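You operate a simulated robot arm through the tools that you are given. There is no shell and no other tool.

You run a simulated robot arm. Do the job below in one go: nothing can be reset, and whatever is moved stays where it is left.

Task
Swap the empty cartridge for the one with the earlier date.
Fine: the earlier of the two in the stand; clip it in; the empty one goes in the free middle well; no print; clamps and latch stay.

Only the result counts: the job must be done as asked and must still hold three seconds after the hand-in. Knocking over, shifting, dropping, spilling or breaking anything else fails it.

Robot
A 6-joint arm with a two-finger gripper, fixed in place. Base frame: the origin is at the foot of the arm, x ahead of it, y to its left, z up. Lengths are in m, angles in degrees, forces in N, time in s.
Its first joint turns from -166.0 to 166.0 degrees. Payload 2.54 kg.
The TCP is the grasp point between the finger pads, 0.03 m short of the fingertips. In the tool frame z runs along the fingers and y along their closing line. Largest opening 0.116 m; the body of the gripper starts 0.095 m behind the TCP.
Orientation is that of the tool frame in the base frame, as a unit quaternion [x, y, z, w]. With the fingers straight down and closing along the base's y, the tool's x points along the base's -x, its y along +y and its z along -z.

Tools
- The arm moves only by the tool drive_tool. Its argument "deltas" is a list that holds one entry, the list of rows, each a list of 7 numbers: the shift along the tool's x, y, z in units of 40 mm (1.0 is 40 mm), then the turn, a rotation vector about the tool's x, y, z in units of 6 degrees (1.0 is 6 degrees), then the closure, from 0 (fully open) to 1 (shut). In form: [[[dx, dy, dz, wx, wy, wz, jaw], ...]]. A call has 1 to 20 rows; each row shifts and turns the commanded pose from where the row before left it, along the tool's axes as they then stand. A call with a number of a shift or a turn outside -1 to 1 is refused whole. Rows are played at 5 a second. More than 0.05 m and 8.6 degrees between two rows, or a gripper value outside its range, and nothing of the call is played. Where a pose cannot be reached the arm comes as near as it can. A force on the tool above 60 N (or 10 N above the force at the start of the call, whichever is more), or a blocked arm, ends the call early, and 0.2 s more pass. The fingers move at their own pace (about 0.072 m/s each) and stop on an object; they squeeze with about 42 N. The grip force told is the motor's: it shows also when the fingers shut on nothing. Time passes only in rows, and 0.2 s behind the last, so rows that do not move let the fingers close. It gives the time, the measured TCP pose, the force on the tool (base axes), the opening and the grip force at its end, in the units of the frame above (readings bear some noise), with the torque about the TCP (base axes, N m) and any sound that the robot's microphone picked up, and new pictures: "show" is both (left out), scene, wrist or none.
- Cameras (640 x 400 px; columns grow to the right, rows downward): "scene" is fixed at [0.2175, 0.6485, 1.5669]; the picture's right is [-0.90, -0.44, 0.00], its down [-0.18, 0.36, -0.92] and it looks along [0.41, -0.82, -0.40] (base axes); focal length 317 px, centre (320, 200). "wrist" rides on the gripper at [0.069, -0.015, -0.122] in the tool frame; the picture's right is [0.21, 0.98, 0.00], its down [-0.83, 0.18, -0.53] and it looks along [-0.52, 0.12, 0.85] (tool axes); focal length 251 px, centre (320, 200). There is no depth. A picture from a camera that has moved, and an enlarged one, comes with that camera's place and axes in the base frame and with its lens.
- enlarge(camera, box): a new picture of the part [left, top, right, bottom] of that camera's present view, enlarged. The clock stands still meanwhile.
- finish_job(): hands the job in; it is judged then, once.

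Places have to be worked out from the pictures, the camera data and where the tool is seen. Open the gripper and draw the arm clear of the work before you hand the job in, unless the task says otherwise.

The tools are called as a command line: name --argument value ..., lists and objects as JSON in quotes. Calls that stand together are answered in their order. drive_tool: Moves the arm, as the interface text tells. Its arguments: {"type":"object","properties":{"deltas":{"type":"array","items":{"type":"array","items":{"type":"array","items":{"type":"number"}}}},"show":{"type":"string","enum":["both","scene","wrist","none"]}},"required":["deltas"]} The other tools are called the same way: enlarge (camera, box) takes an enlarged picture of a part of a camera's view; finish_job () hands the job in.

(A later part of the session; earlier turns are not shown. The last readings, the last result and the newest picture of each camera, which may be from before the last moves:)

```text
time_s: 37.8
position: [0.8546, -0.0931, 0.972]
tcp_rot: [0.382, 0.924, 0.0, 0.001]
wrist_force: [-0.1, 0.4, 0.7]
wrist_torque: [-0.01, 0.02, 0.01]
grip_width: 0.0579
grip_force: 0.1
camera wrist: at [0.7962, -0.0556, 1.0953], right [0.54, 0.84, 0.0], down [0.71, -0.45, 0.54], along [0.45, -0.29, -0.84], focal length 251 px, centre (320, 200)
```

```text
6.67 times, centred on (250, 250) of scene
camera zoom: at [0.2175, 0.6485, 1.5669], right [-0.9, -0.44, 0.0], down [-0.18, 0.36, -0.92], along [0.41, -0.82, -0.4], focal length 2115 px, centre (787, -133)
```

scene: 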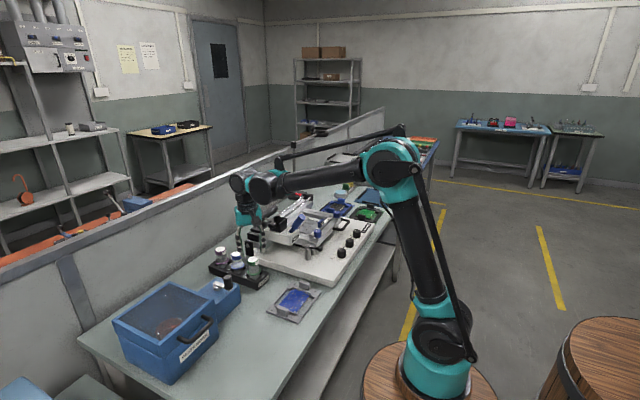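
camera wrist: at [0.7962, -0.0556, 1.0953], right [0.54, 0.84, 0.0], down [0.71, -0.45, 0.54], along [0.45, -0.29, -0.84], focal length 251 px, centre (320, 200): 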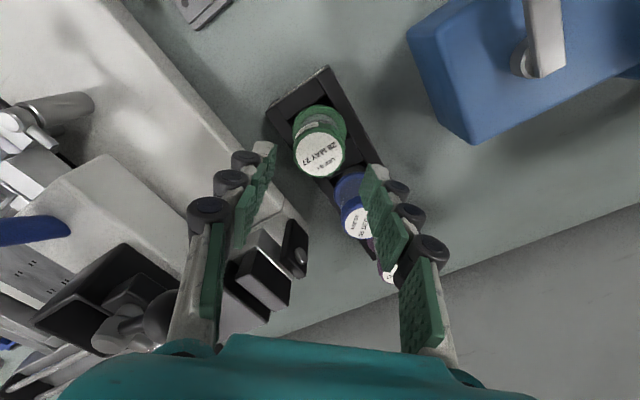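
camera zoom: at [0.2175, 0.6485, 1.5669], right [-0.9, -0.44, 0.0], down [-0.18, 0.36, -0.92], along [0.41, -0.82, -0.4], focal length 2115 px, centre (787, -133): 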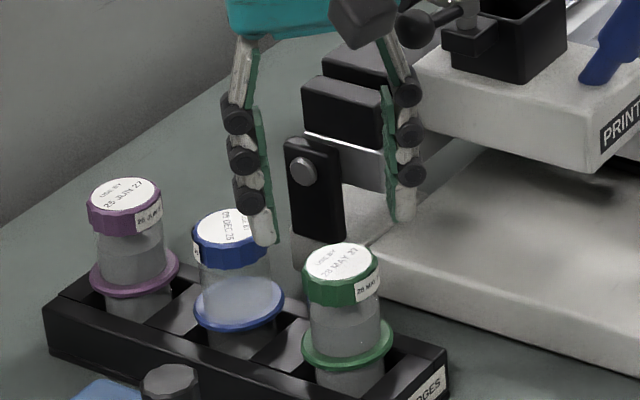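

The cap is centred under the tool. I'll turn 12° more for extra clearance from the lever ball, lower to z≈0.912 and close on the green cap.

drive_tool --deltas '[[[0, 0, 0, 0, 0, 1, 0.5], [0, 0, 0, 0, 0, 1, 0.5], [0, 0, 0.4, 0, 0, 0, 0.5], [0, 0, 0.4, 0, 0, 0, 0.5], [0, 0, 0.4, 0, 0, 0, 0.5], [0, 0, 0.3, 0, 0, 0, 0.5], [0, 0, 0, 0, 0, 0, 0.5]]]' --show "both"

enlarge --camera "scene" --box '[215, 220, 285, 280]'

enlarge --camera "wrist" --box '[230, 80, 410, 220]'

```text
time_s: 39.4
position: [0.8563, -0.0932, 0.9134]
tcp_rot: [0.477, 0.879, 0.001, 0.001]
wrist_force: [0.6, 0.6, 0.4]
wrist_torque: [0.0, 0.0, 0.03]
grip_width: 0.0577
grip_force: 0.1
camera wrist: at [0.8066, -0.044, 1.0354], right [0.7, 0.71, 0.0], down [0.6, -0.59, 0.54], along [0.38, -0.38, -0.84], focal length 251 px, centre (320, 200)
```

scene: 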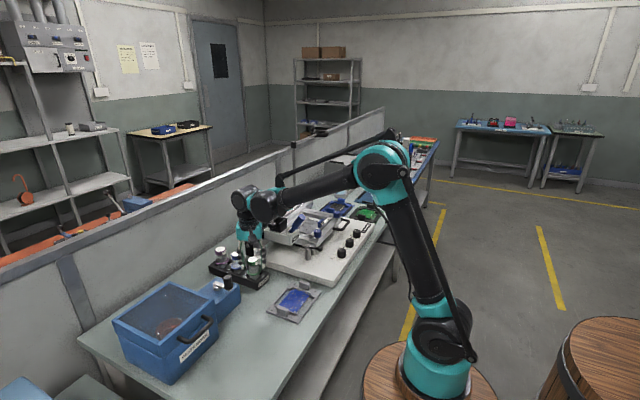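
wrist: 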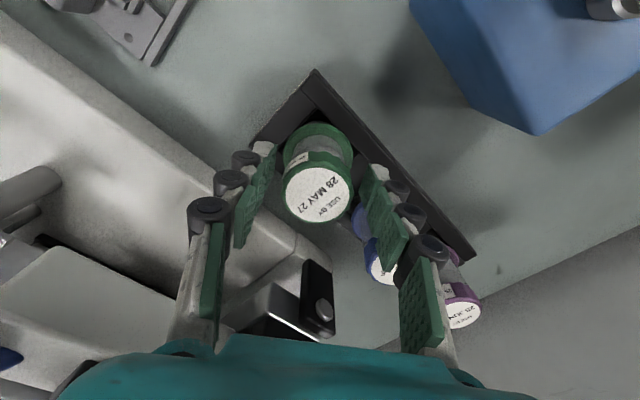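

```text
6.67 times, centred on (250, 250) of scene
camera zoom: at [0.2175, 0.6485, 1.5669], right [-0.9, -0.44, 0.0], down [-0.18, 0.36, -0.92], along [0.41, -0.82, -0.4], focal length 2115 px, centre (787, -133)
```

zoom: 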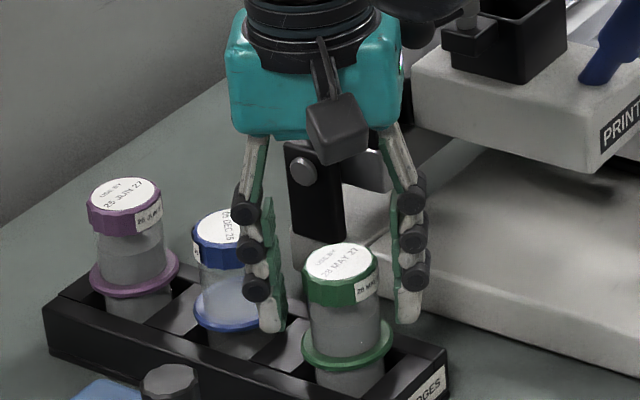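

```text
2.86 times, centred on (320, 150) of wrist
camera zoom: at [0.8066, -0.044, 1.0354], right [0.7, 0.71, 0.0], down [0.6, -0.59, 0.54], along [0.38, -0.38, -0.84], focal length 718 px, centre (320, 343)
```

zoom: 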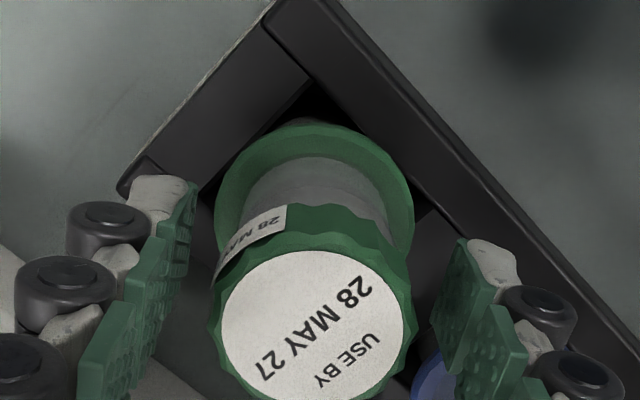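

The fingers straddle the green cap with room on both sides and no contact force. I'll close the gripper.

drive_tool --deltas '[[[0, 0, 0, 0, 0, 0, 0.6], [0, 0, 0, 0, 0, 0, 0.7], [0, 0, 0, 0, 0, 0, 0.8], [0, 0, 0, 0, 0, 0, 1.0], [0, 0, 0, 0, 0, 0, 1.0]]]' --show "both"

enlarge --camera "scene" --box '[215, 220, 285, 280]'

```text
time_s: 40.6
position: [0.8554, -0.0922, 0.9123]
tcp_rot: [0.477, 0.879, 0.0, 0.001]
wrist_force: [-0.3, -0.6, 2.9]
wrist_torque: [-0.03, -0.09, 0.02]
grip_width: 0.0366
grip_force: 42.1
camera wrist: at [0.8066, -0.044, 1.0356], right [0.7, 0.71, 0.0], down [0.6, -0.59, 0.54], along [0.38, -0.38, -0.84], focal length 251 px, centre (320, 200)
```

scene: 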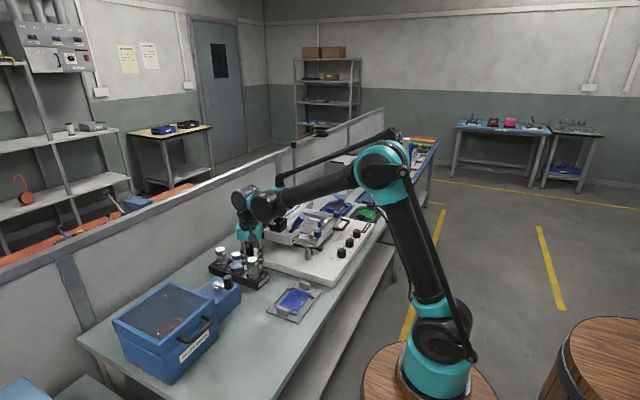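
wrist: 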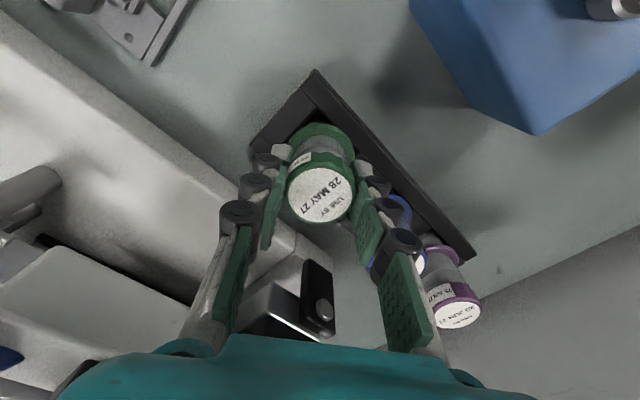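

```text
6.67 times, centred on (250, 250) of scene
camera zoom: at [0.2175, 0.6485, 1.5669], right [-0.9, -0.44, 0.0], down [-0.18, 0.36, -0.92], along [0.41, -0.82, -0.4], focal length 2115 px, centre (787, -133)
```

zoom: 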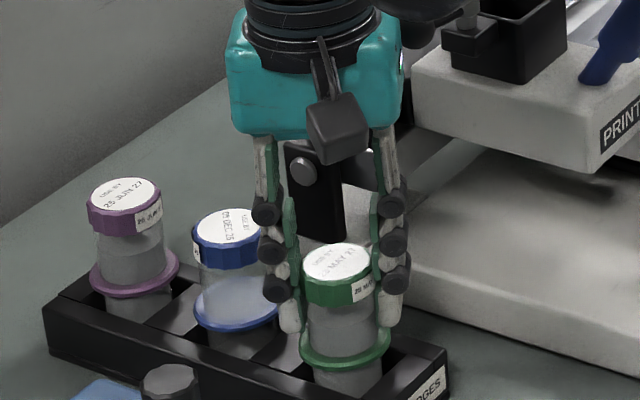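

It's gripped at 36.6 mm and 42 N. I'll lift straight up slowly, checking that it comes out of the well without slipping.

drive_tool --deltas '[[[0, 0, -0.15, 0, 0, 0, 1.0], [0, 0, -0.25, 0, 0, 0, 1.0], [0, 0, -0.35, 0, 0, 0, 1.0], [0, 0, -0.45, 0, 0, 0, 1.0], [0, 0, -0.5, 0, 0, 0, 1.0], [0, 0, -0.5, 0, 0, 0, 1.0], [0, 0, -0.4, 0, 0, 0, 1.0]]]' --show "both"

enlarge --camera "scene" --box '[205, 190, 295, 280]'

```text
time_s: 42.2
position: [0.8557, -0.0931, 1.0171]
tcp_rot: [0.477, 0.879, 0.0, 0.001]
wrist_force: [0.3, 0.9, -2.5]
wrist_torque: [0.03, 0.04, 0.01]
grip_width: 0.0366
grip_force: 41.8
camera wrist: at [0.8062, -0.0433, 1.1388], right [0.7, 0.71, 0.0], down [0.6, -0.59, 0.54], along [0.38, -0.38, -0.84], focal length 251 px, centre (320, 200)
```

scene: 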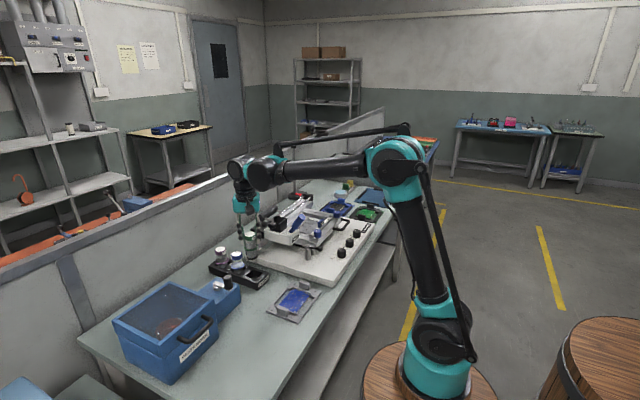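
wrist: 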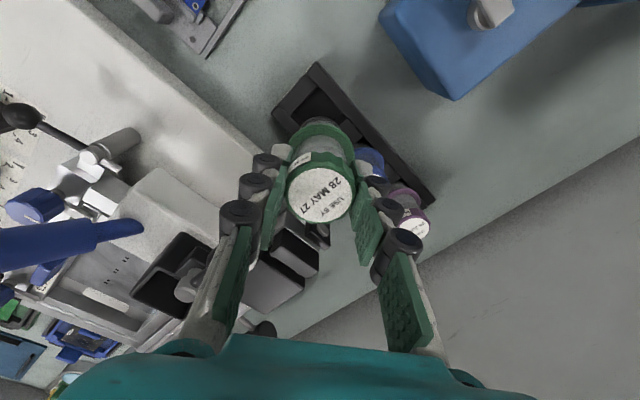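

```text
4.44 times, centred on (250, 235) of scene
camera zoom: at [0.2175, 0.6485, 1.5669], right [-0.9, -0.44, 0.0], down [-0.18, 0.36, -0.92], along [0.41, -0.82, -0.4], focal length 1410 px, centre (631, 44)
```

zoom: 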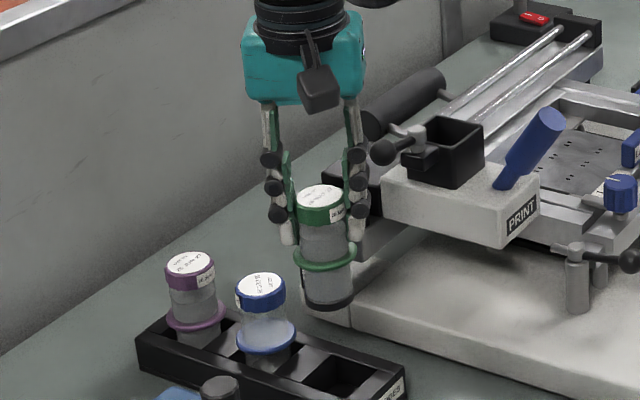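

It came out cleanly with no slip. I'll continue up to about z=1.20 and turn to +90° so the jaws close along x, for the holder.

drive_tool --deltas '[[[0, 0, -0.4, 0, 0, 0, 1.0], [0, 0, -0.6, 0, 0, 0, 1.0], [0, 0, -0.6, 0, 0, 0, 1.0], [0, 0, -0.6, 0, 0, 0, 1.0], [0, 0, -0.6, 0, 0, 0, 1.0], [0, 0, -0.6, 0, 0, 0, 1.0], [0, 0, -0.6, 0, 0, 0, 1.0], [0, 0, -0.6, 0, 0, 0, 1.0], [0, 0, 0, 0, 0, 1, 1.0], [0, 0, 0, 0, 0, 1, 1.0], [0, 0, 0, 0, 0, 1, 1.0], [0, 0, 0, 0, 0, 1, 1.0], [0, 0, 0, 0, 0, 1, 1.0], [0, 0, 0, 0, 0, 0.5, 1.0], [0, 0, 0, 0, 0, 0, 1.0]]]' --show "both"

enlarge --camera "wrist" --box '[230, 20, 430, 200]'

enlarge --camera "scene" --box '[250, 195, 300, 235]'

```text
time_s: 45.4
position: [0.8549, -0.0928, 1.2002]
tcp_rot: [0.707, 0.707, 0.0, 0.001]
wrist_force: [0.1, 0.3, -3.1]
wrist_torque: [0.01, -0.02, -0.02]
grip_width: 0.0364
grip_force: 42.2
camera wrist: at [0.8407, -0.0236, 1.3226], right [0.98, 0.21, 0.0], down [0.18, -0.83, 0.54], along [0.12, -0.52, -0.84], focal length 251 px, centre (320, 200)
```

scene: 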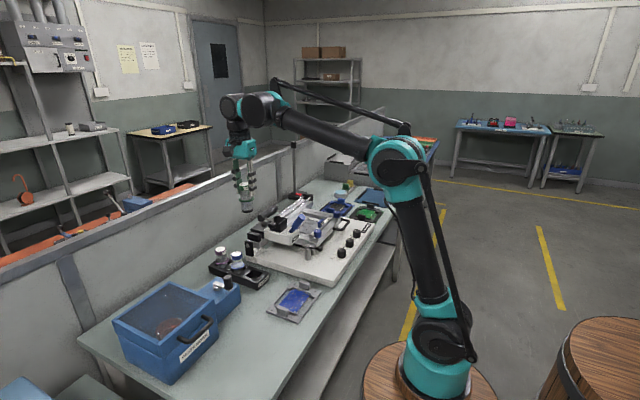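
wrist: 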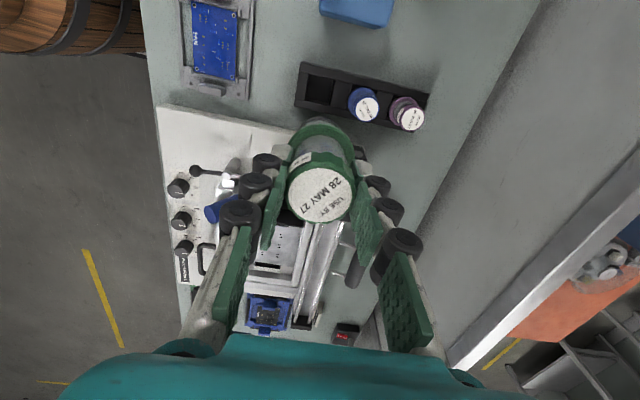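

```text
2.22 times, centred on (330, 110) of wrist
camera zoom: at [0.8407, -0.0236, 1.3226], right [0.98, 0.21, 0.0], down [0.18, -0.83, 0.54], along [0.12, -0.52, -0.84], focal length 559 px, centre (298, 400)
```

zoom: 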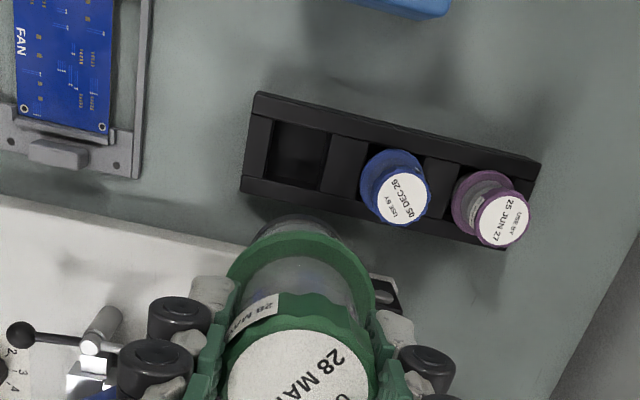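

```text
10.00 times, centred on (275, 215) of scene
camera zoom: at [0.2175, 0.6485, 1.5669], right [-0.9, -0.44, 0.0], down [-0.18, 0.36, -0.92], along [0.41, -0.82, -0.4], focal length 3172 px, centre (770, 50)
```

zoom: 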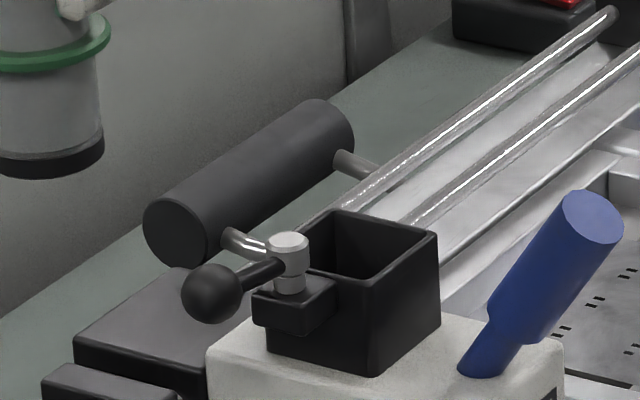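

The holder is an open square box of about 48 mm outer size with its rim at z≈1.012, and the lever is still open. Before inserting, I'll move to a spot where the wrist camera can see the empty holder beside the held cartridge and measure its centre.

drive_tool --deltas '[[[-0.4, -0.3, 0, 0, 0, 0, 1.0], [-0.7, -0.55, 0, 0, 0, 0, 1.0], [-0.7, -0.55, 0, 0, 0, 0, 1.0], [-0.7, -0.55, 0, 0, 0, 0, 1.0], [-0.68, -0.55, 0, 0, 0, 0, 1.0], [0, 0, 0, 0, 0, 0, 1.0]]]' --show "both"

enlarge --camera "wrist" --box '[340, 90, 450, 200]'

```text
time_s: 46.8
position: [0.7563, -0.2207, 1.2]
tcp_rot: [0.707, 0.707, 0.0, 0.002]
wrist_force: [0.7, -0.3, -3.0]
wrist_torque: [0.0, -0.01, -0.02]
grip_width: 0.0367
grip_force: 41.9
camera wrist: at [0.7423, -0.151, 1.3221], right [0.98, 0.21, 0.0], down [0.18, -0.83, 0.54], along [0.12, -0.52, -0.84], focal length 251 px, centre (320, 200)
```

scene: 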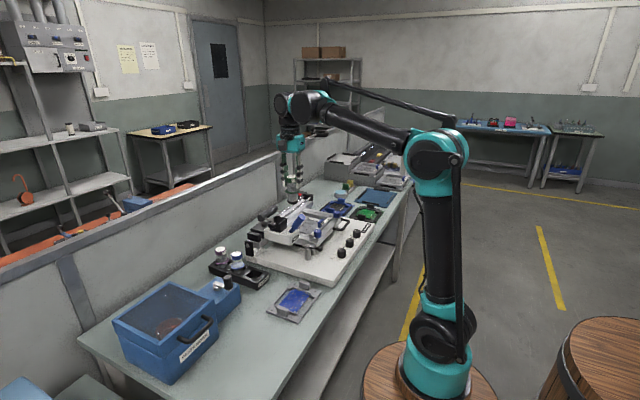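
wrist: 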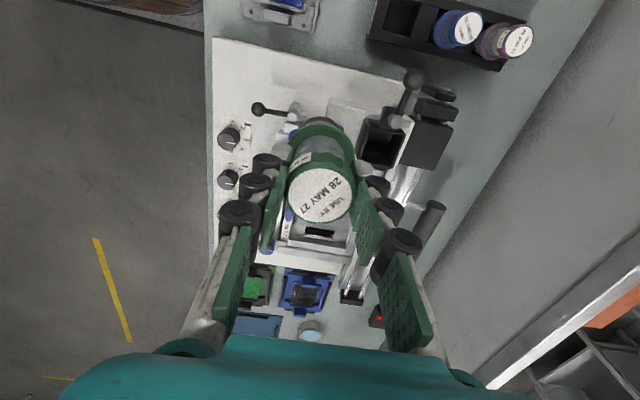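

```text
3.64 times, centred on (395, 145) of wrist
camera zoom: at [0.7423, -0.151, 1.3221], right [0.98, 0.21, 0.0], down [0.18, -0.83, 0.54], along [0.12, -0.52, -0.84], focal length 914 px, centre (47, 400)
```

zoom: 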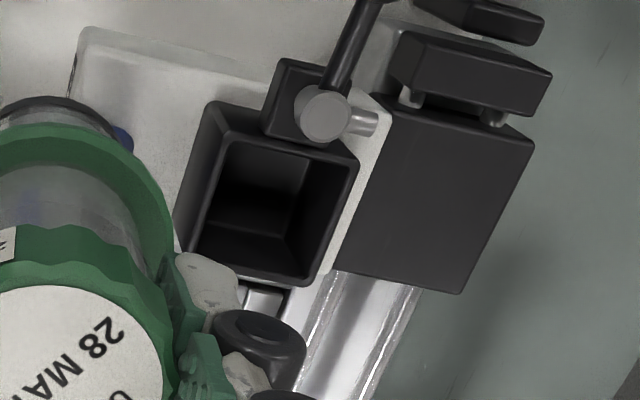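

The empty holder is clearly visible: its centre is at about (0.8447,-0.247) from this view, versus about (0.845,-0.2505) from the earlier ones. I'll also measure its rim in the scene camera for a relative alignment.

enlarge --camera "scene" --box '[262, 205, 294, 230]'

enlarge --camera "wrist" --box '[370, 100, 440, 170]'

```text
16.00 times, centred on (278, 218) of scene
camera zoom: at [0.2175, 0.6485, 1.5669], right [-0.9, -0.44, 0.0], down [-0.18, 0.36, -0.92], along [0.41, -0.82, -0.4], focal length 5075 px, centre (992, -80)
```

zoom: 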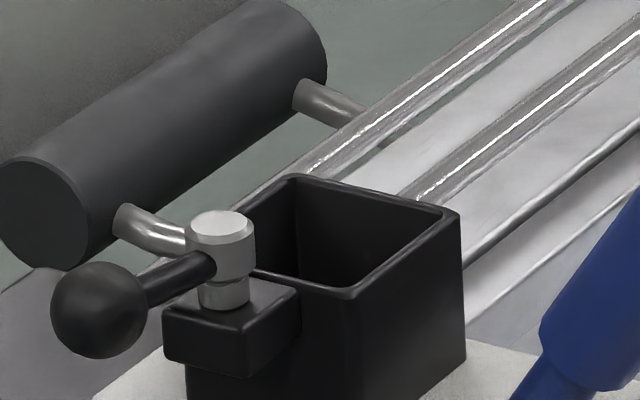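

```text
5.71 times, centred on (405, 135) of wrist
camera zoom: at [0.7423, -0.151, 1.3221], right [0.98, 0.21, 0.0], down [0.18, -0.83, 0.54], along [0.12, -0.52, -0.84], focal length 1437 px, centre (-166, 571)
```

zoom: 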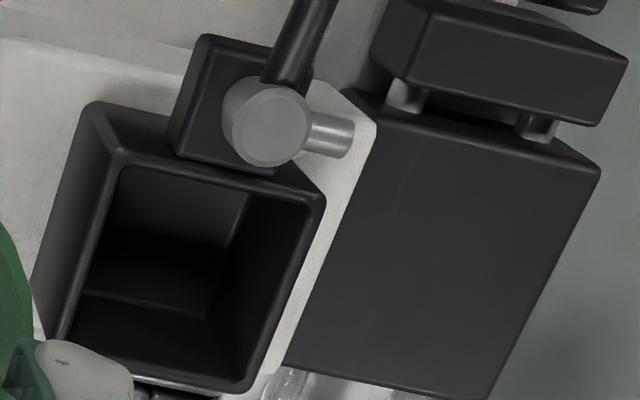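

Combining both views puts the holder rim centre at about (0.8443,-0.2478, z≈1.0115), and the held green cartridge hangs true to the tool axis. I'll move above the holder and lower until the barrel bottom is about 15 mm above the rim.

drive_tool --deltas '[[[-0.17, 0.55, 0, 0, 0, 0, 1.0], [-0.17, 0.55, 0, 0, 0, 0, 1.0], [-0.17, 0.55, 0, 0, 0, 0, 1.0], [-0.17, 0.55, 0, 0, 0, 0, 1.0], [0, 0, 0.4, 0, 0, 0, 1.0], [0, 0, 0.6, 0, 0, 0, 1.0], [0, 0, 0.6, 0, 0, 0, 1.0], [0, 0, 0.5, 0, 0, 0, 1.0], [0, 0, 0, 0, 0, 0, 1.0]]]' --show "both"

enlarge --camera "scene" --box '[260, 195, 300, 230]'

enlarge --camera "wrist" --box '[260, 60, 390, 190]'

```text
time_s: 48.8
position: [0.8444, -0.2477, 1.1176]
tcp_rot: [0.707, 0.708, 0.0, 0.001]
wrist_force: [-1.0, -1.0, -2.8]
wrist_torque: [0.0, 0.02, 0.03]
grip_width: 0.0365
grip_force: 42.3
camera wrist: at [0.8292, -0.1786, 1.2399], right [0.98, 0.21, 0.0], down [0.18, -0.83, 0.54], along [0.12, -0.52, -0.84], focal length 251 px, centre (320, 200)
```

scene: 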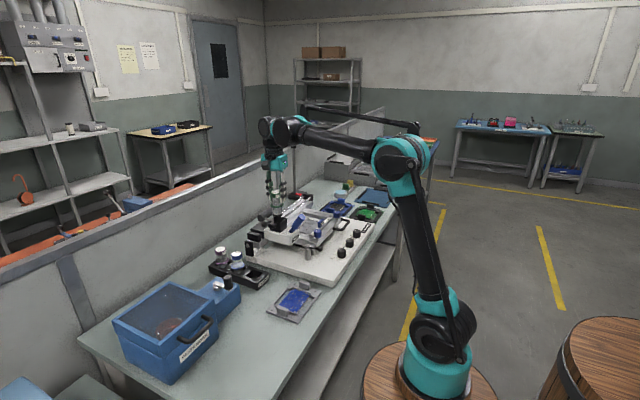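
wrist: 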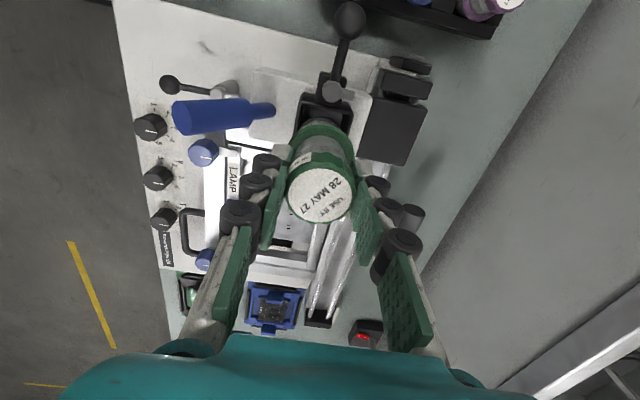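

```text
11.43 times, centred on (280, 212) of scene
camera zoom: at [0.2175, 0.6485, 1.5669], right [-0.9, -0.44, 0.0], down [-0.18, 0.36, -0.92], along [0.41, -0.82, -0.4], focal length 3625 px, centre (777, 57)
```

zoom: 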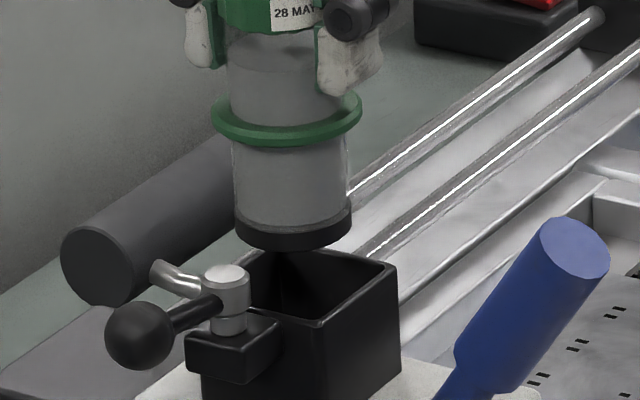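

```text
3.08 times, centred on (325, 125) of wrist
camera zoom: at [0.8292, -0.1786, 1.2399], right [0.98, 0.21, 0.0], down [0.18, -0.83, 0.54], along [0.12, -0.52, -0.84], focal length 774 px, centre (305, 431)
```

zoom: 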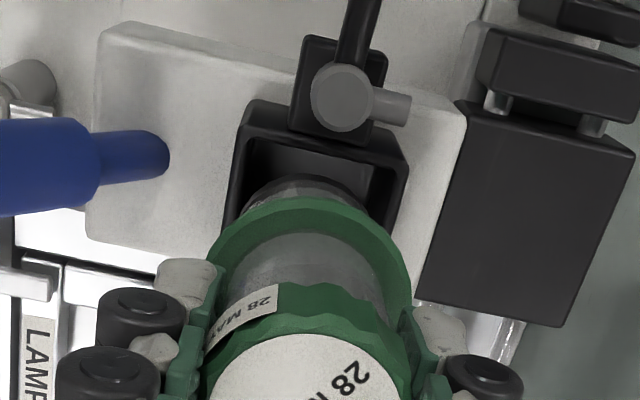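

The barrel is centred over the holder to within about 1 mm in both views, with about 3 mm of clearance around it. I'll lower slowly into it.

drive_tool --deltas '[[[0, -0.01, 0.2, 0, 0, 0, 1.0], [0, 0, 0.2, 0, 0, 0, 1.0], [0, 0, 0.15, 0, 0, 0, 1.0], [0, 0, 0.1, 0, 0, 0, 1.0], [0, 0, 0.1, 0, 0, 0, 1.0], [0, 0, 0, 0, 0, 0, 1.0]]]' --show "both"

enlarge --camera "scene" --box '[260, 195, 300, 230]'

enlarge --camera "wrist" --box '[260, 60, 390, 190]'

```text
time_s: 50.2
position: [0.8427, -0.2485, 1.0872]
tcp_rot: [0.707, 0.707, 0.0, 0.001]
wrist_force: [0.1, 0.6, -2.0]
wrist_torque: [-0.05, 0.03, -0.01]
grip_width: 0.0366
grip_force: 41.2
camera wrist: at [0.829, -0.1784, 1.2087], right [0.98, 0.21, 0.0], down [0.18, -0.83, 0.54], along [0.12, -0.52, -0.84], focal length 251 px, centre (320, 200)
```

scene: 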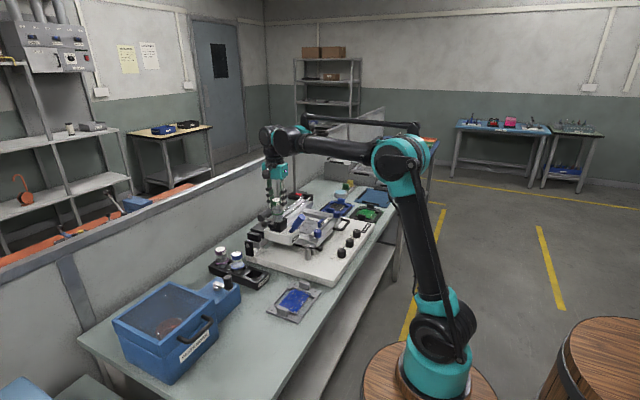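
wrist: 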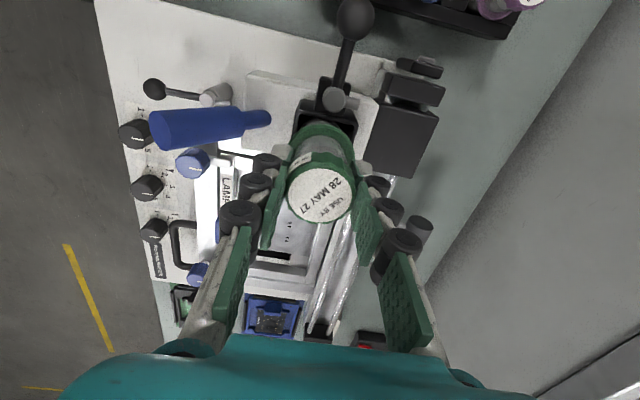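

```text
11.43 times, centred on (280, 212) of scene
camera zoom: at [0.2175, 0.6485, 1.5669], right [-0.9, -0.44, 0.0], down [-0.18, 0.36, -0.92], along [0.41, -0.82, -0.4], focal length 3625 px, centre (777, 57)
```

zoom: 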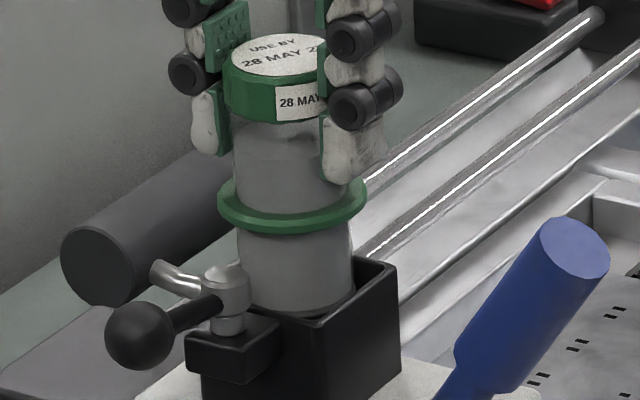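

```text
3.08 times, centred on (325, 125) of wrist
camera zoom: at [0.829, -0.1784, 1.2087], right [0.98, 0.21, 0.0], down [0.18, -0.83, 0.54], along [0.12, -0.52, -0.84], focal length 774 px, centre (305, 431)
```

zoom: 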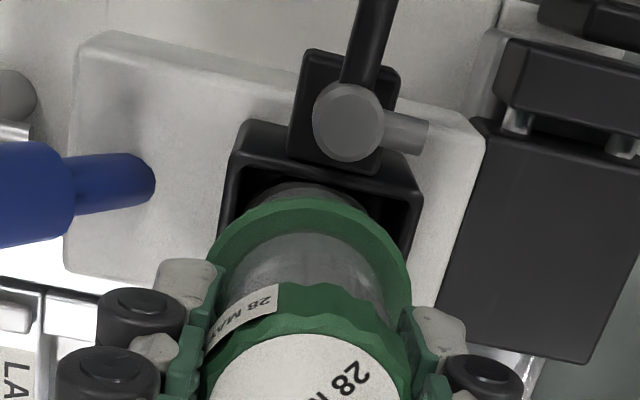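

The barrel is inside the holder with no contact force. I'll keep lowering in small steps toward the seat.

drive_tool --deltas '[[[0, 0, 0.1, 0, 0, 0, 1.0], [0, 0, 0.1, 0, 0, 0, 1.0], [0, 0, 0.1, 0, 0, 0, 1.0], [0, 0, 0.1, 0, 0, 0, 1.0], [0, 0, 0.1, 0, 0, 0, 1.0], [0, 0, 0, 0, 0, 0, 1.0]]]' --show "both"

enlarge --camera "scene" --box '[260, 195, 300, 230]'

enlarge --camera "wrist" --box '[260, 60, 390, 190]'

```text
time_s: 51.6
position: [0.8429, -0.2468, 1.0679]
tcp_rot: [0.707, 0.707, 0.0, 0.001]
wrist_force: [0.0, -0.3, -2.3]
wrist_torque: [0.01, -0.04, 0.01]
grip_width: 0.0365
grip_force: 42.3
camera wrist: at [0.8291, -0.1779, 1.1892], right [0.98, 0.21, 0.0], down [0.18, -0.83, 0.54], along [0.12, -0.52, -0.84], focal length 251 px, centre (320, 200)
```

scene: 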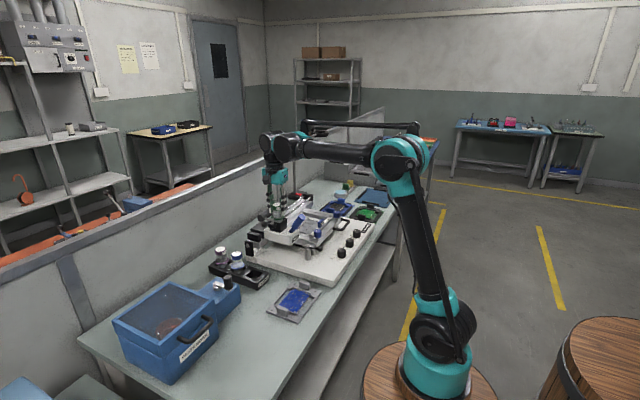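
wrist: 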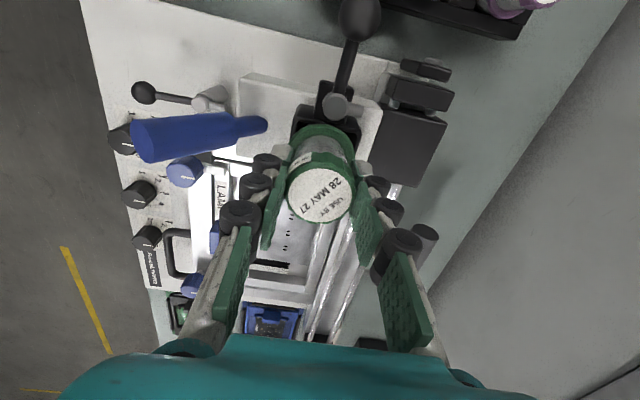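

```text
11.43 times, centred on (280, 212) of scene
camera zoom: at [0.2175, 0.6485, 1.5669], right [-0.9, -0.44, 0.0], down [-0.18, 0.36, -0.92], along [0.41, -0.82, -0.4], focal length 3625 px, centre (777, 57)
```

zoom: 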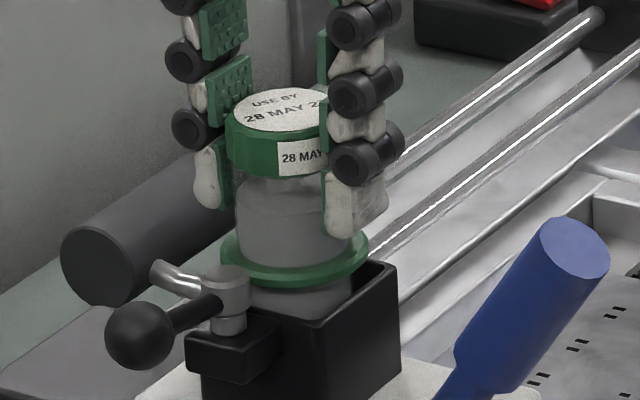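

```text
3.08 times, centred on (325, 125) of wrist
camera zoom: at [0.8291, -0.1779, 1.1892], right [0.98, 0.21, 0.0], down [0.18, -0.83, 0.54], along [0.12, -0.52, -0.84], focal length 774 px, centre (305, 431)
```

zoom: 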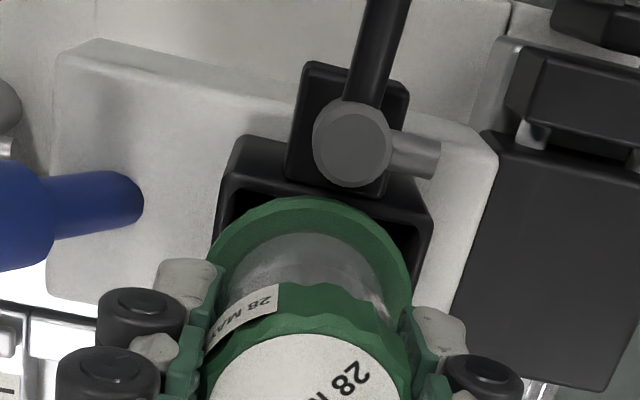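

About 5 mm remains to reach the level where the blue flange sat. I'll lower 4 mm and check the force.

drive_tool --deltas '[[[0, 0, 0.05, 0, 0, 0, 1.0], [0, 0, 0.05, 0, 0, 0, 1.0], [0, 0, 0, 0, 0, 0, 1.0]]]' --show "scene"

enlarge --camera "scene" --box '[260, 195, 300, 230]'

```text
time_s: 52.4
position: [0.8431, -0.2458, 1.062]
tcp_rot: [0.706, 0.708, 0.0, 0.002]
wrist_force: [-0.2, -1.3, -2.8]
wrist_torque: [-0.11, -0.01, 0.01]
grip_width: 0.0367
grip_force: 42.6
```

scene: 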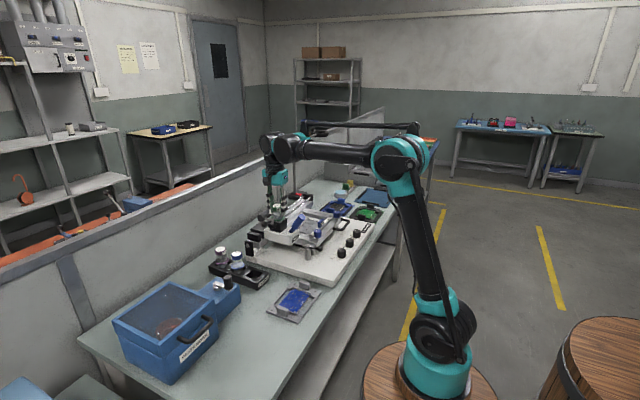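

```text
11.43 times, centred on (280, 212) of scene
camera zoom: at [0.2175, 0.6485, 1.5669], right [-0.9, -0.44, 0.0], down [-0.18, 0.36, -0.92], along [0.41, -0.82, -0.4], focal length 3625 px, centre (777, 57)
```

zoom: 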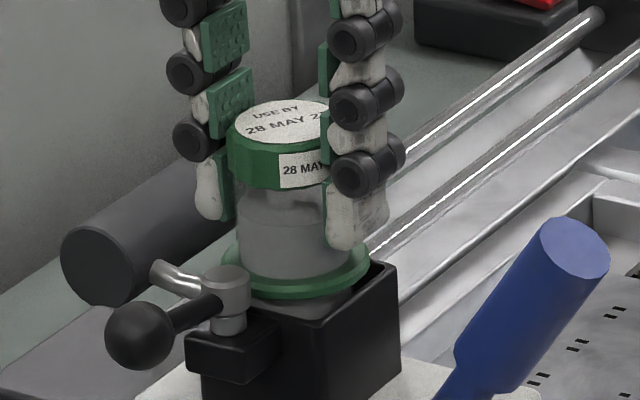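

There's almost no force yet and about 2 mm is left. I'll keep lowering in small steps to find the seat.

drive_tool --deltas '[[[0, 0, 0.04, 0, 0, 0, 1.0], [0, 0, 0.04, 0, 0, 0, 1.0], [0, 0, 0, 0, 0, 0, 1.0]]]' --show "scene"

enlarge --camera "scene" --box '[260, 195, 300, 230]'

enlarge --camera "wrist" --box '[260, 60, 390, 190]'

```text
time_s: 53.2
position: [0.844, -0.2474, 1.0589]
tcp_rot: [0.707, 0.707, 0.0, 0.002]
wrist_force: [0.0, -0.9, 0.8]
wrist_torque: [-0.02, -0.08, 0.02]
grip_width: 0.0364
grip_force: 41.9
```

scene: 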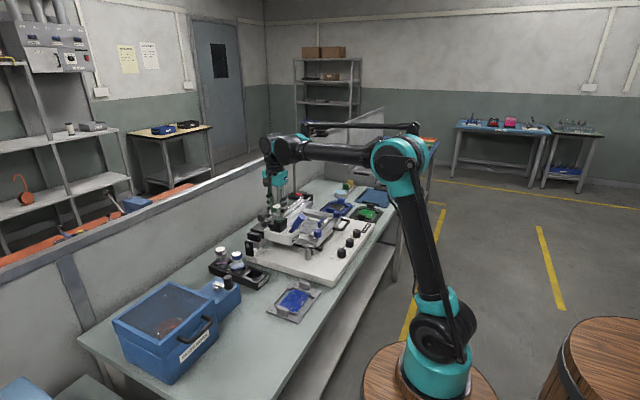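

```text
11.43 times, centred on (280, 212) of scene
camera zoom: at [0.2175, 0.6485, 1.5669], right [-0.9, -0.44, 0.0], down [-0.18, 0.36, -0.92], along [0.41, -0.82, -0.4], focal length 3625 px, centre (777, 57)
```

zoom: 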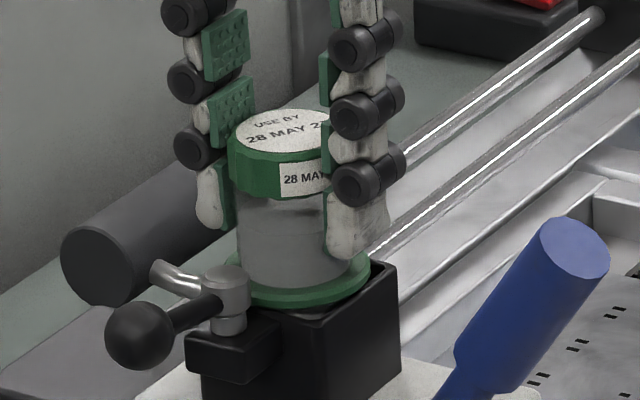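

```text
3.08 times, centred on (325, 125) of wrist
camera zoom: at [0.8288, -0.178, 1.1817], right [0.98, 0.21, 0.0], down [0.18, -0.83, 0.54], along [0.12, -0.52, -0.84], focal length 774 px, centre (305, 431)
```

zoom: 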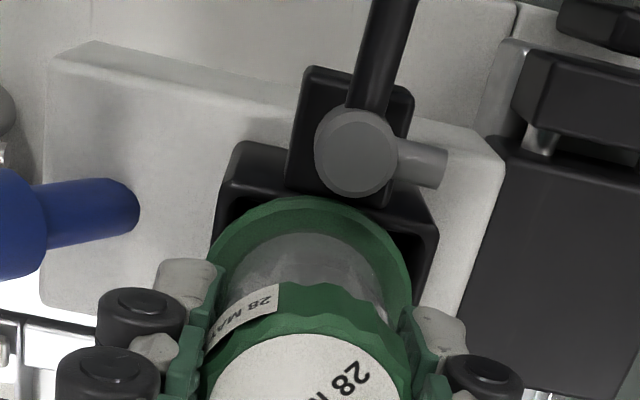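

The flange has just touched the rim: the weight is now supported and the cap height matches where blue sat. I'll zoom in to compare green's position with blue's installed position in the scene image.

enlarge --camera "scene" --box '[262, 200, 294, 225]'

enlarge --camera "wrist" --box '[270, 90, 370, 230]'

```text
16.00 times, centred on (278, 212) of scene
camera zoom: at [0.2175, 0.6485, 1.5669], right [-0.9, -0.44, 0.0], down [-0.18, 0.36, -0.92], along [0.41, -0.82, -0.4], focal length 5075 px, centre (992, 0)
```

zoom: 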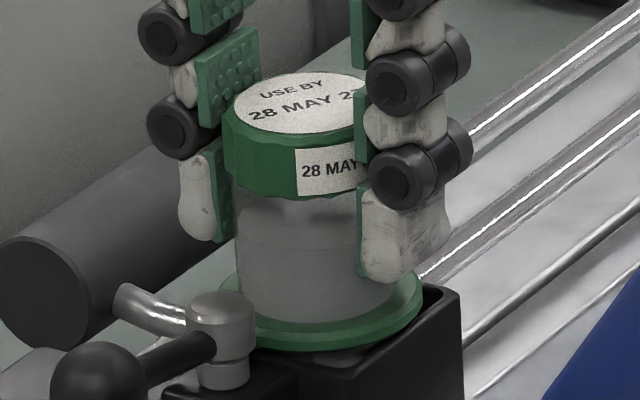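

```text
2.86 times, centred on (320, 160) of wrist
camera zoom: at [0.8288, -0.178, 1.1817], right [0.98, 0.21, 0.0], down [0.18, -0.83, 0.54], along [0.12, -0.52, -0.84], focal length 718 px, centre (320, 314)
```

zoom: 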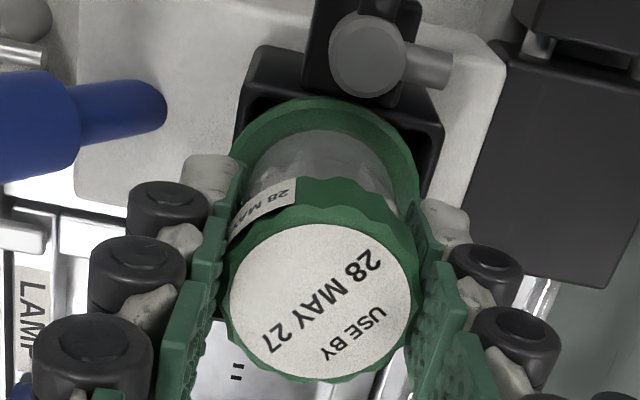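

Compared with blue's installed position, green is about 2.5 mm too far in +y and 1 mm too far in −x. I'll raise it 2 mm, shift it to match and lower it again.

drive_tool --deltas '[[[0, 0, -0.06, 0, 0, 0, 1.0], [-0.06, 0.03, 0, 0, 0, 0, 1.0], [0, 0, 0, 0, 0, 0, 1.0], [0, 0, 0.05, 0, 0, 0, 1.0], [0, 0, 0.03, 0, 0, 0, 1.0], [0, 0, 0, 0, 0, 0, 1.0]]]' --show "scene"

enlarge --camera "scene" --box '[262, 200, 294, 225]'

enlarge --camera "wrist" --box '[270, 90, 370, 230]'

```text
time_s: 54.6
position: [0.8442, -0.2495, 1.0601]
tcp_rot: [0.707, 0.707, 0.0, 0.001]
wrist_force: [4.6, -0.7, 23.4]
wrist_torque: [-0.05, -0.25, 0.07]
grip_width: 0.0366
grip_force: 42.7
```

scene: 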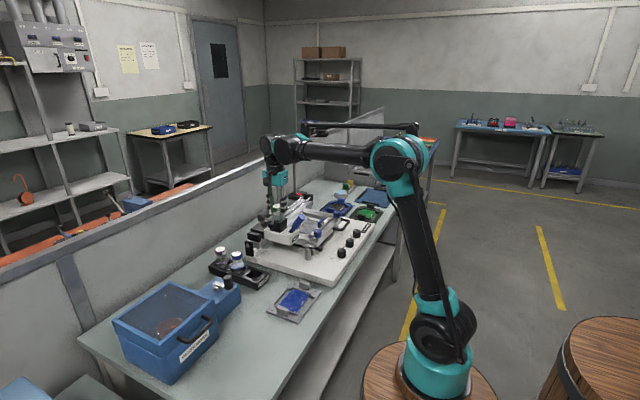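

```text
16.00 times, centred on (278, 212) of scene
camera zoom: at [0.2175, 0.6485, 1.5669], right [-0.9, -0.44, 0.0], down [-0.18, 0.36, -0.92], along [0.41, -0.82, -0.4], focal length 5075 px, centre (992, 0)
```

zoom: 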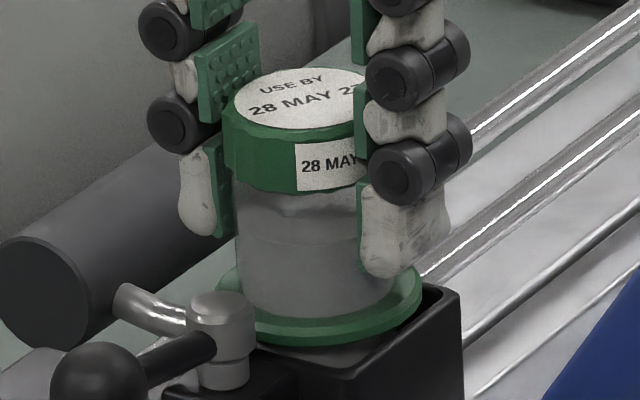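

```text
2.86 times, centred on (320, 160) of wrist
camera zoom: at [0.8302, -0.1803, 1.1816], right [0.98, 0.21, 0.0], down [0.18, -0.82, 0.54], along [0.12, -0.52, -0.84], focal length 718 px, centre (320, 314)
```

zoom: 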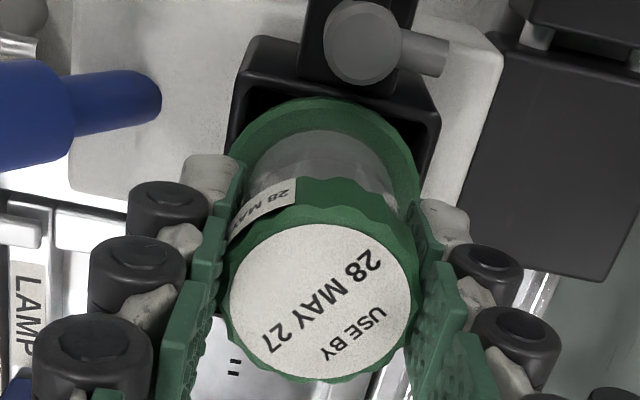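

Green's flange edges now coincide with blue's installed pixel positions, and it's firmly seated with 23 N of reaction. I'll take off the preload and open the jaw to about 56 mm.

drive_tool --deltas '[[[0, 0, -0.04, 0, 0, 0, 1.0], [0, 0, 0, 0, 0, 0, 0.9], [0, 0, 0, 0, 0, 0, 0.65], [0, 0, 0, 0, 0, 0, 0.52], [0, 0, 0, 0, 0, 0, 0.52]]]' --show "scene"

enlarge --camera "scene" --box '[262, 200, 294, 225]'

enlarge --camera "wrist" --box '[260, 80, 390, 230]'

```text
time_s: 55.8
position: [0.8447, -0.2505, 1.0606]
tcp_rot: [0.707, 0.707, 0.0, 0.002]
wrist_force: [0.2, -0.3, 0.1]
wrist_torque: [0.01, -0.01, 0.0]
grip_width: 0.0558
grip_force: 0.0
```

scene: 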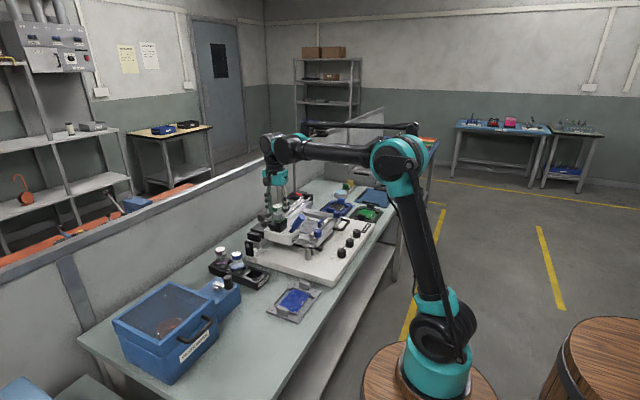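

```text
16.00 times, centred on (278, 212) of scene
camera zoom: at [0.2175, 0.6485, 1.5669], right [-0.9, -0.44, 0.0], down [-0.18, 0.36, -0.92], along [0.41, -0.82, -0.4], focal length 5075 px, centre (992, 0)
```

zoom: 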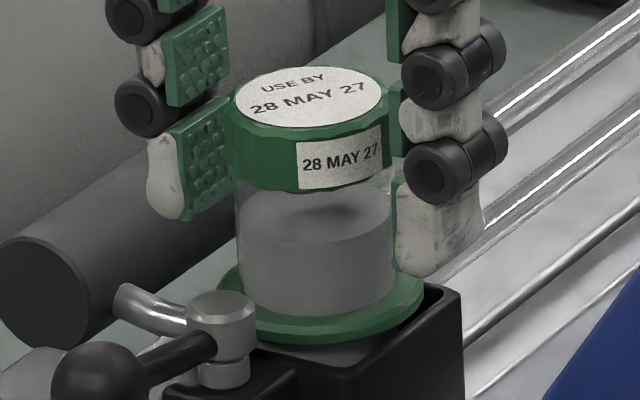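

```text
2.67 times, centred on (325, 155) of wrist
camera zoom: at [0.8305, -0.181, 1.1824], right [0.98, 0.21, 0.0], down [0.18, -0.83, 0.54], along [0.12, -0.52, -0.84], focal length 670 px, centre (307, 320)
```

zoom: 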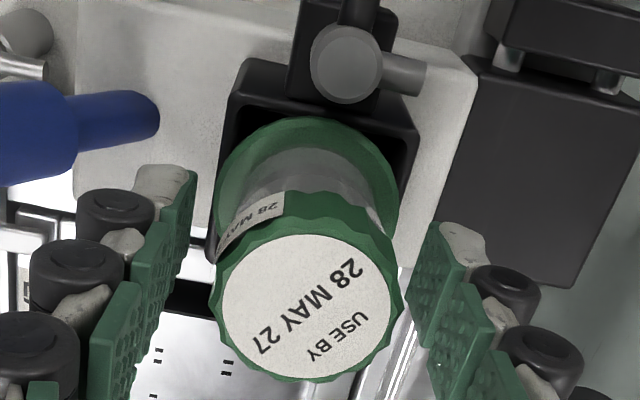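

Green sits in the holder at the same place blue did, now released. I'll lift straight up and then turn the tool back 180° to −90°, ready to swing the lever back by the reverse of the opening motion.

drive_tool --deltas '[[[0, 0, -0.3, 0, 0, 0, 0.52], [0, 0, -0.6, 0, 0, 0, 0.52], [0, 0, -0.7, 0, 0, 0, 0.52], [0, 0, -0.7, 0, 0, 0, 0.52], [0, 0, -0.7, 0, 0, 0, 0.52], [0, 0, 0, 0, 0, -1, 0.6], [0, 0, 0, 0, 0, -1, 0.7], [0, 0, 0, 0, 0, -1, 0.7], [0, 0, 0, 0, 0, -1, 0.7], [0, 0, 0, 0, 0, -1, 0.7], [0, 0, 0, 0, 0, -1, 0.7], [0, 0, 0, 0, 0, -1, 0.7], [0, 0, 0, 0, 0, -1, 0.7], [0, 0, 0, 0, 0, -1, 0.7], [0, 0, 0, 0, 0, -1, 0.7], [0, 0, 0, 0, 0, -1, 0.7], [0, 0, 0, 0, 0, -1, 0.7], [0, 0, 0, 0, 0, -1, 0.7], [0, 0, 0, 0, 0, -1, 0.7], [0, 0, 0, 0, 0, -1, 0.7]]]' --show "both"

enlarge --camera "scene" --box '[255, 195, 303, 230]'

enlarge --camera "wrist" --box '[260, 60, 400, 200]'

```text
time_s: 60.0
position: [0.844, -0.2504, 1.1807]
tcp_rot: [-0.001, 1.0, -0.001, 0.002]
wrist_force: [0.1, -0.1, -0.1]
wrist_torque: [-0.03, 0.03, -0.02]
grip_width: 0.0345
grip_force: 0.0
camera wrist: at [0.776, -0.2651, 1.3028], right [-0.22, 0.98, 0.0], down [0.82, 0.18, 0.53], along [0.52, 0.11, -0.84], focal length 251 px, centre (320, 200)
```

scene: 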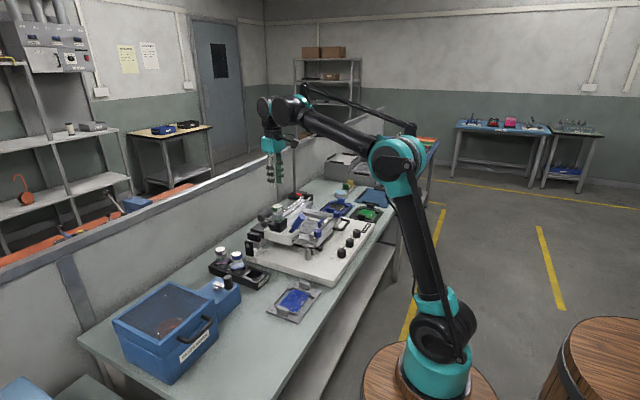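
wrist: 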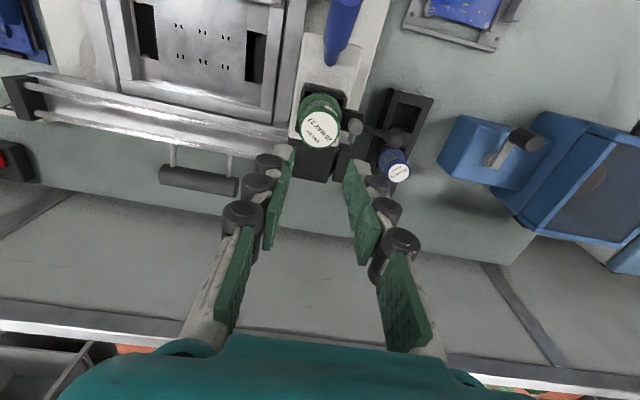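

```text
11.43 times, centred on (279, 212) of scene
camera zoom: at [0.2175, 0.6485, 1.5669], right [-0.9, -0.44, 0.0], down [-0.18, 0.36, -0.92], along [0.41, -0.82, -0.4], focal length 3625 px, centre (789, 57)
```

zoom: 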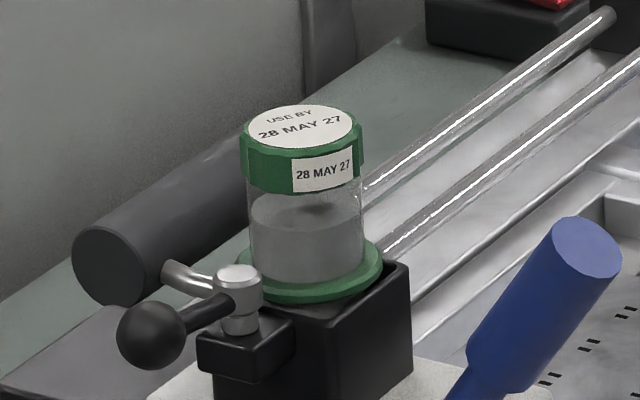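

```text
2.86 times, centred on (330, 130) of wrist
camera zoom: at [0.776, -0.2651, 1.3028], right [-0.22, 0.98, 0.0], down [0.82, 0.18, 0.53], along [0.52, 0.11, -0.84], focal length 718 px, centre (291, 400)
```

zoom: 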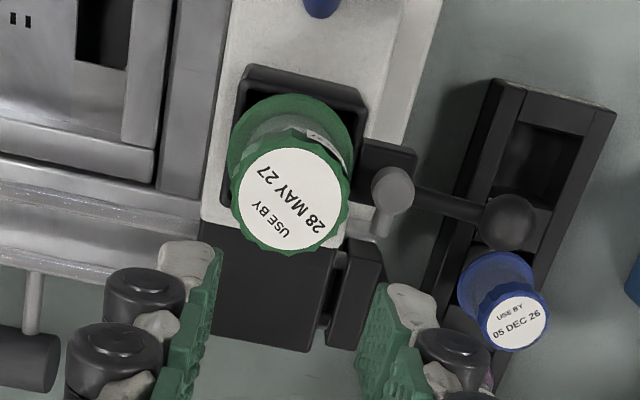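

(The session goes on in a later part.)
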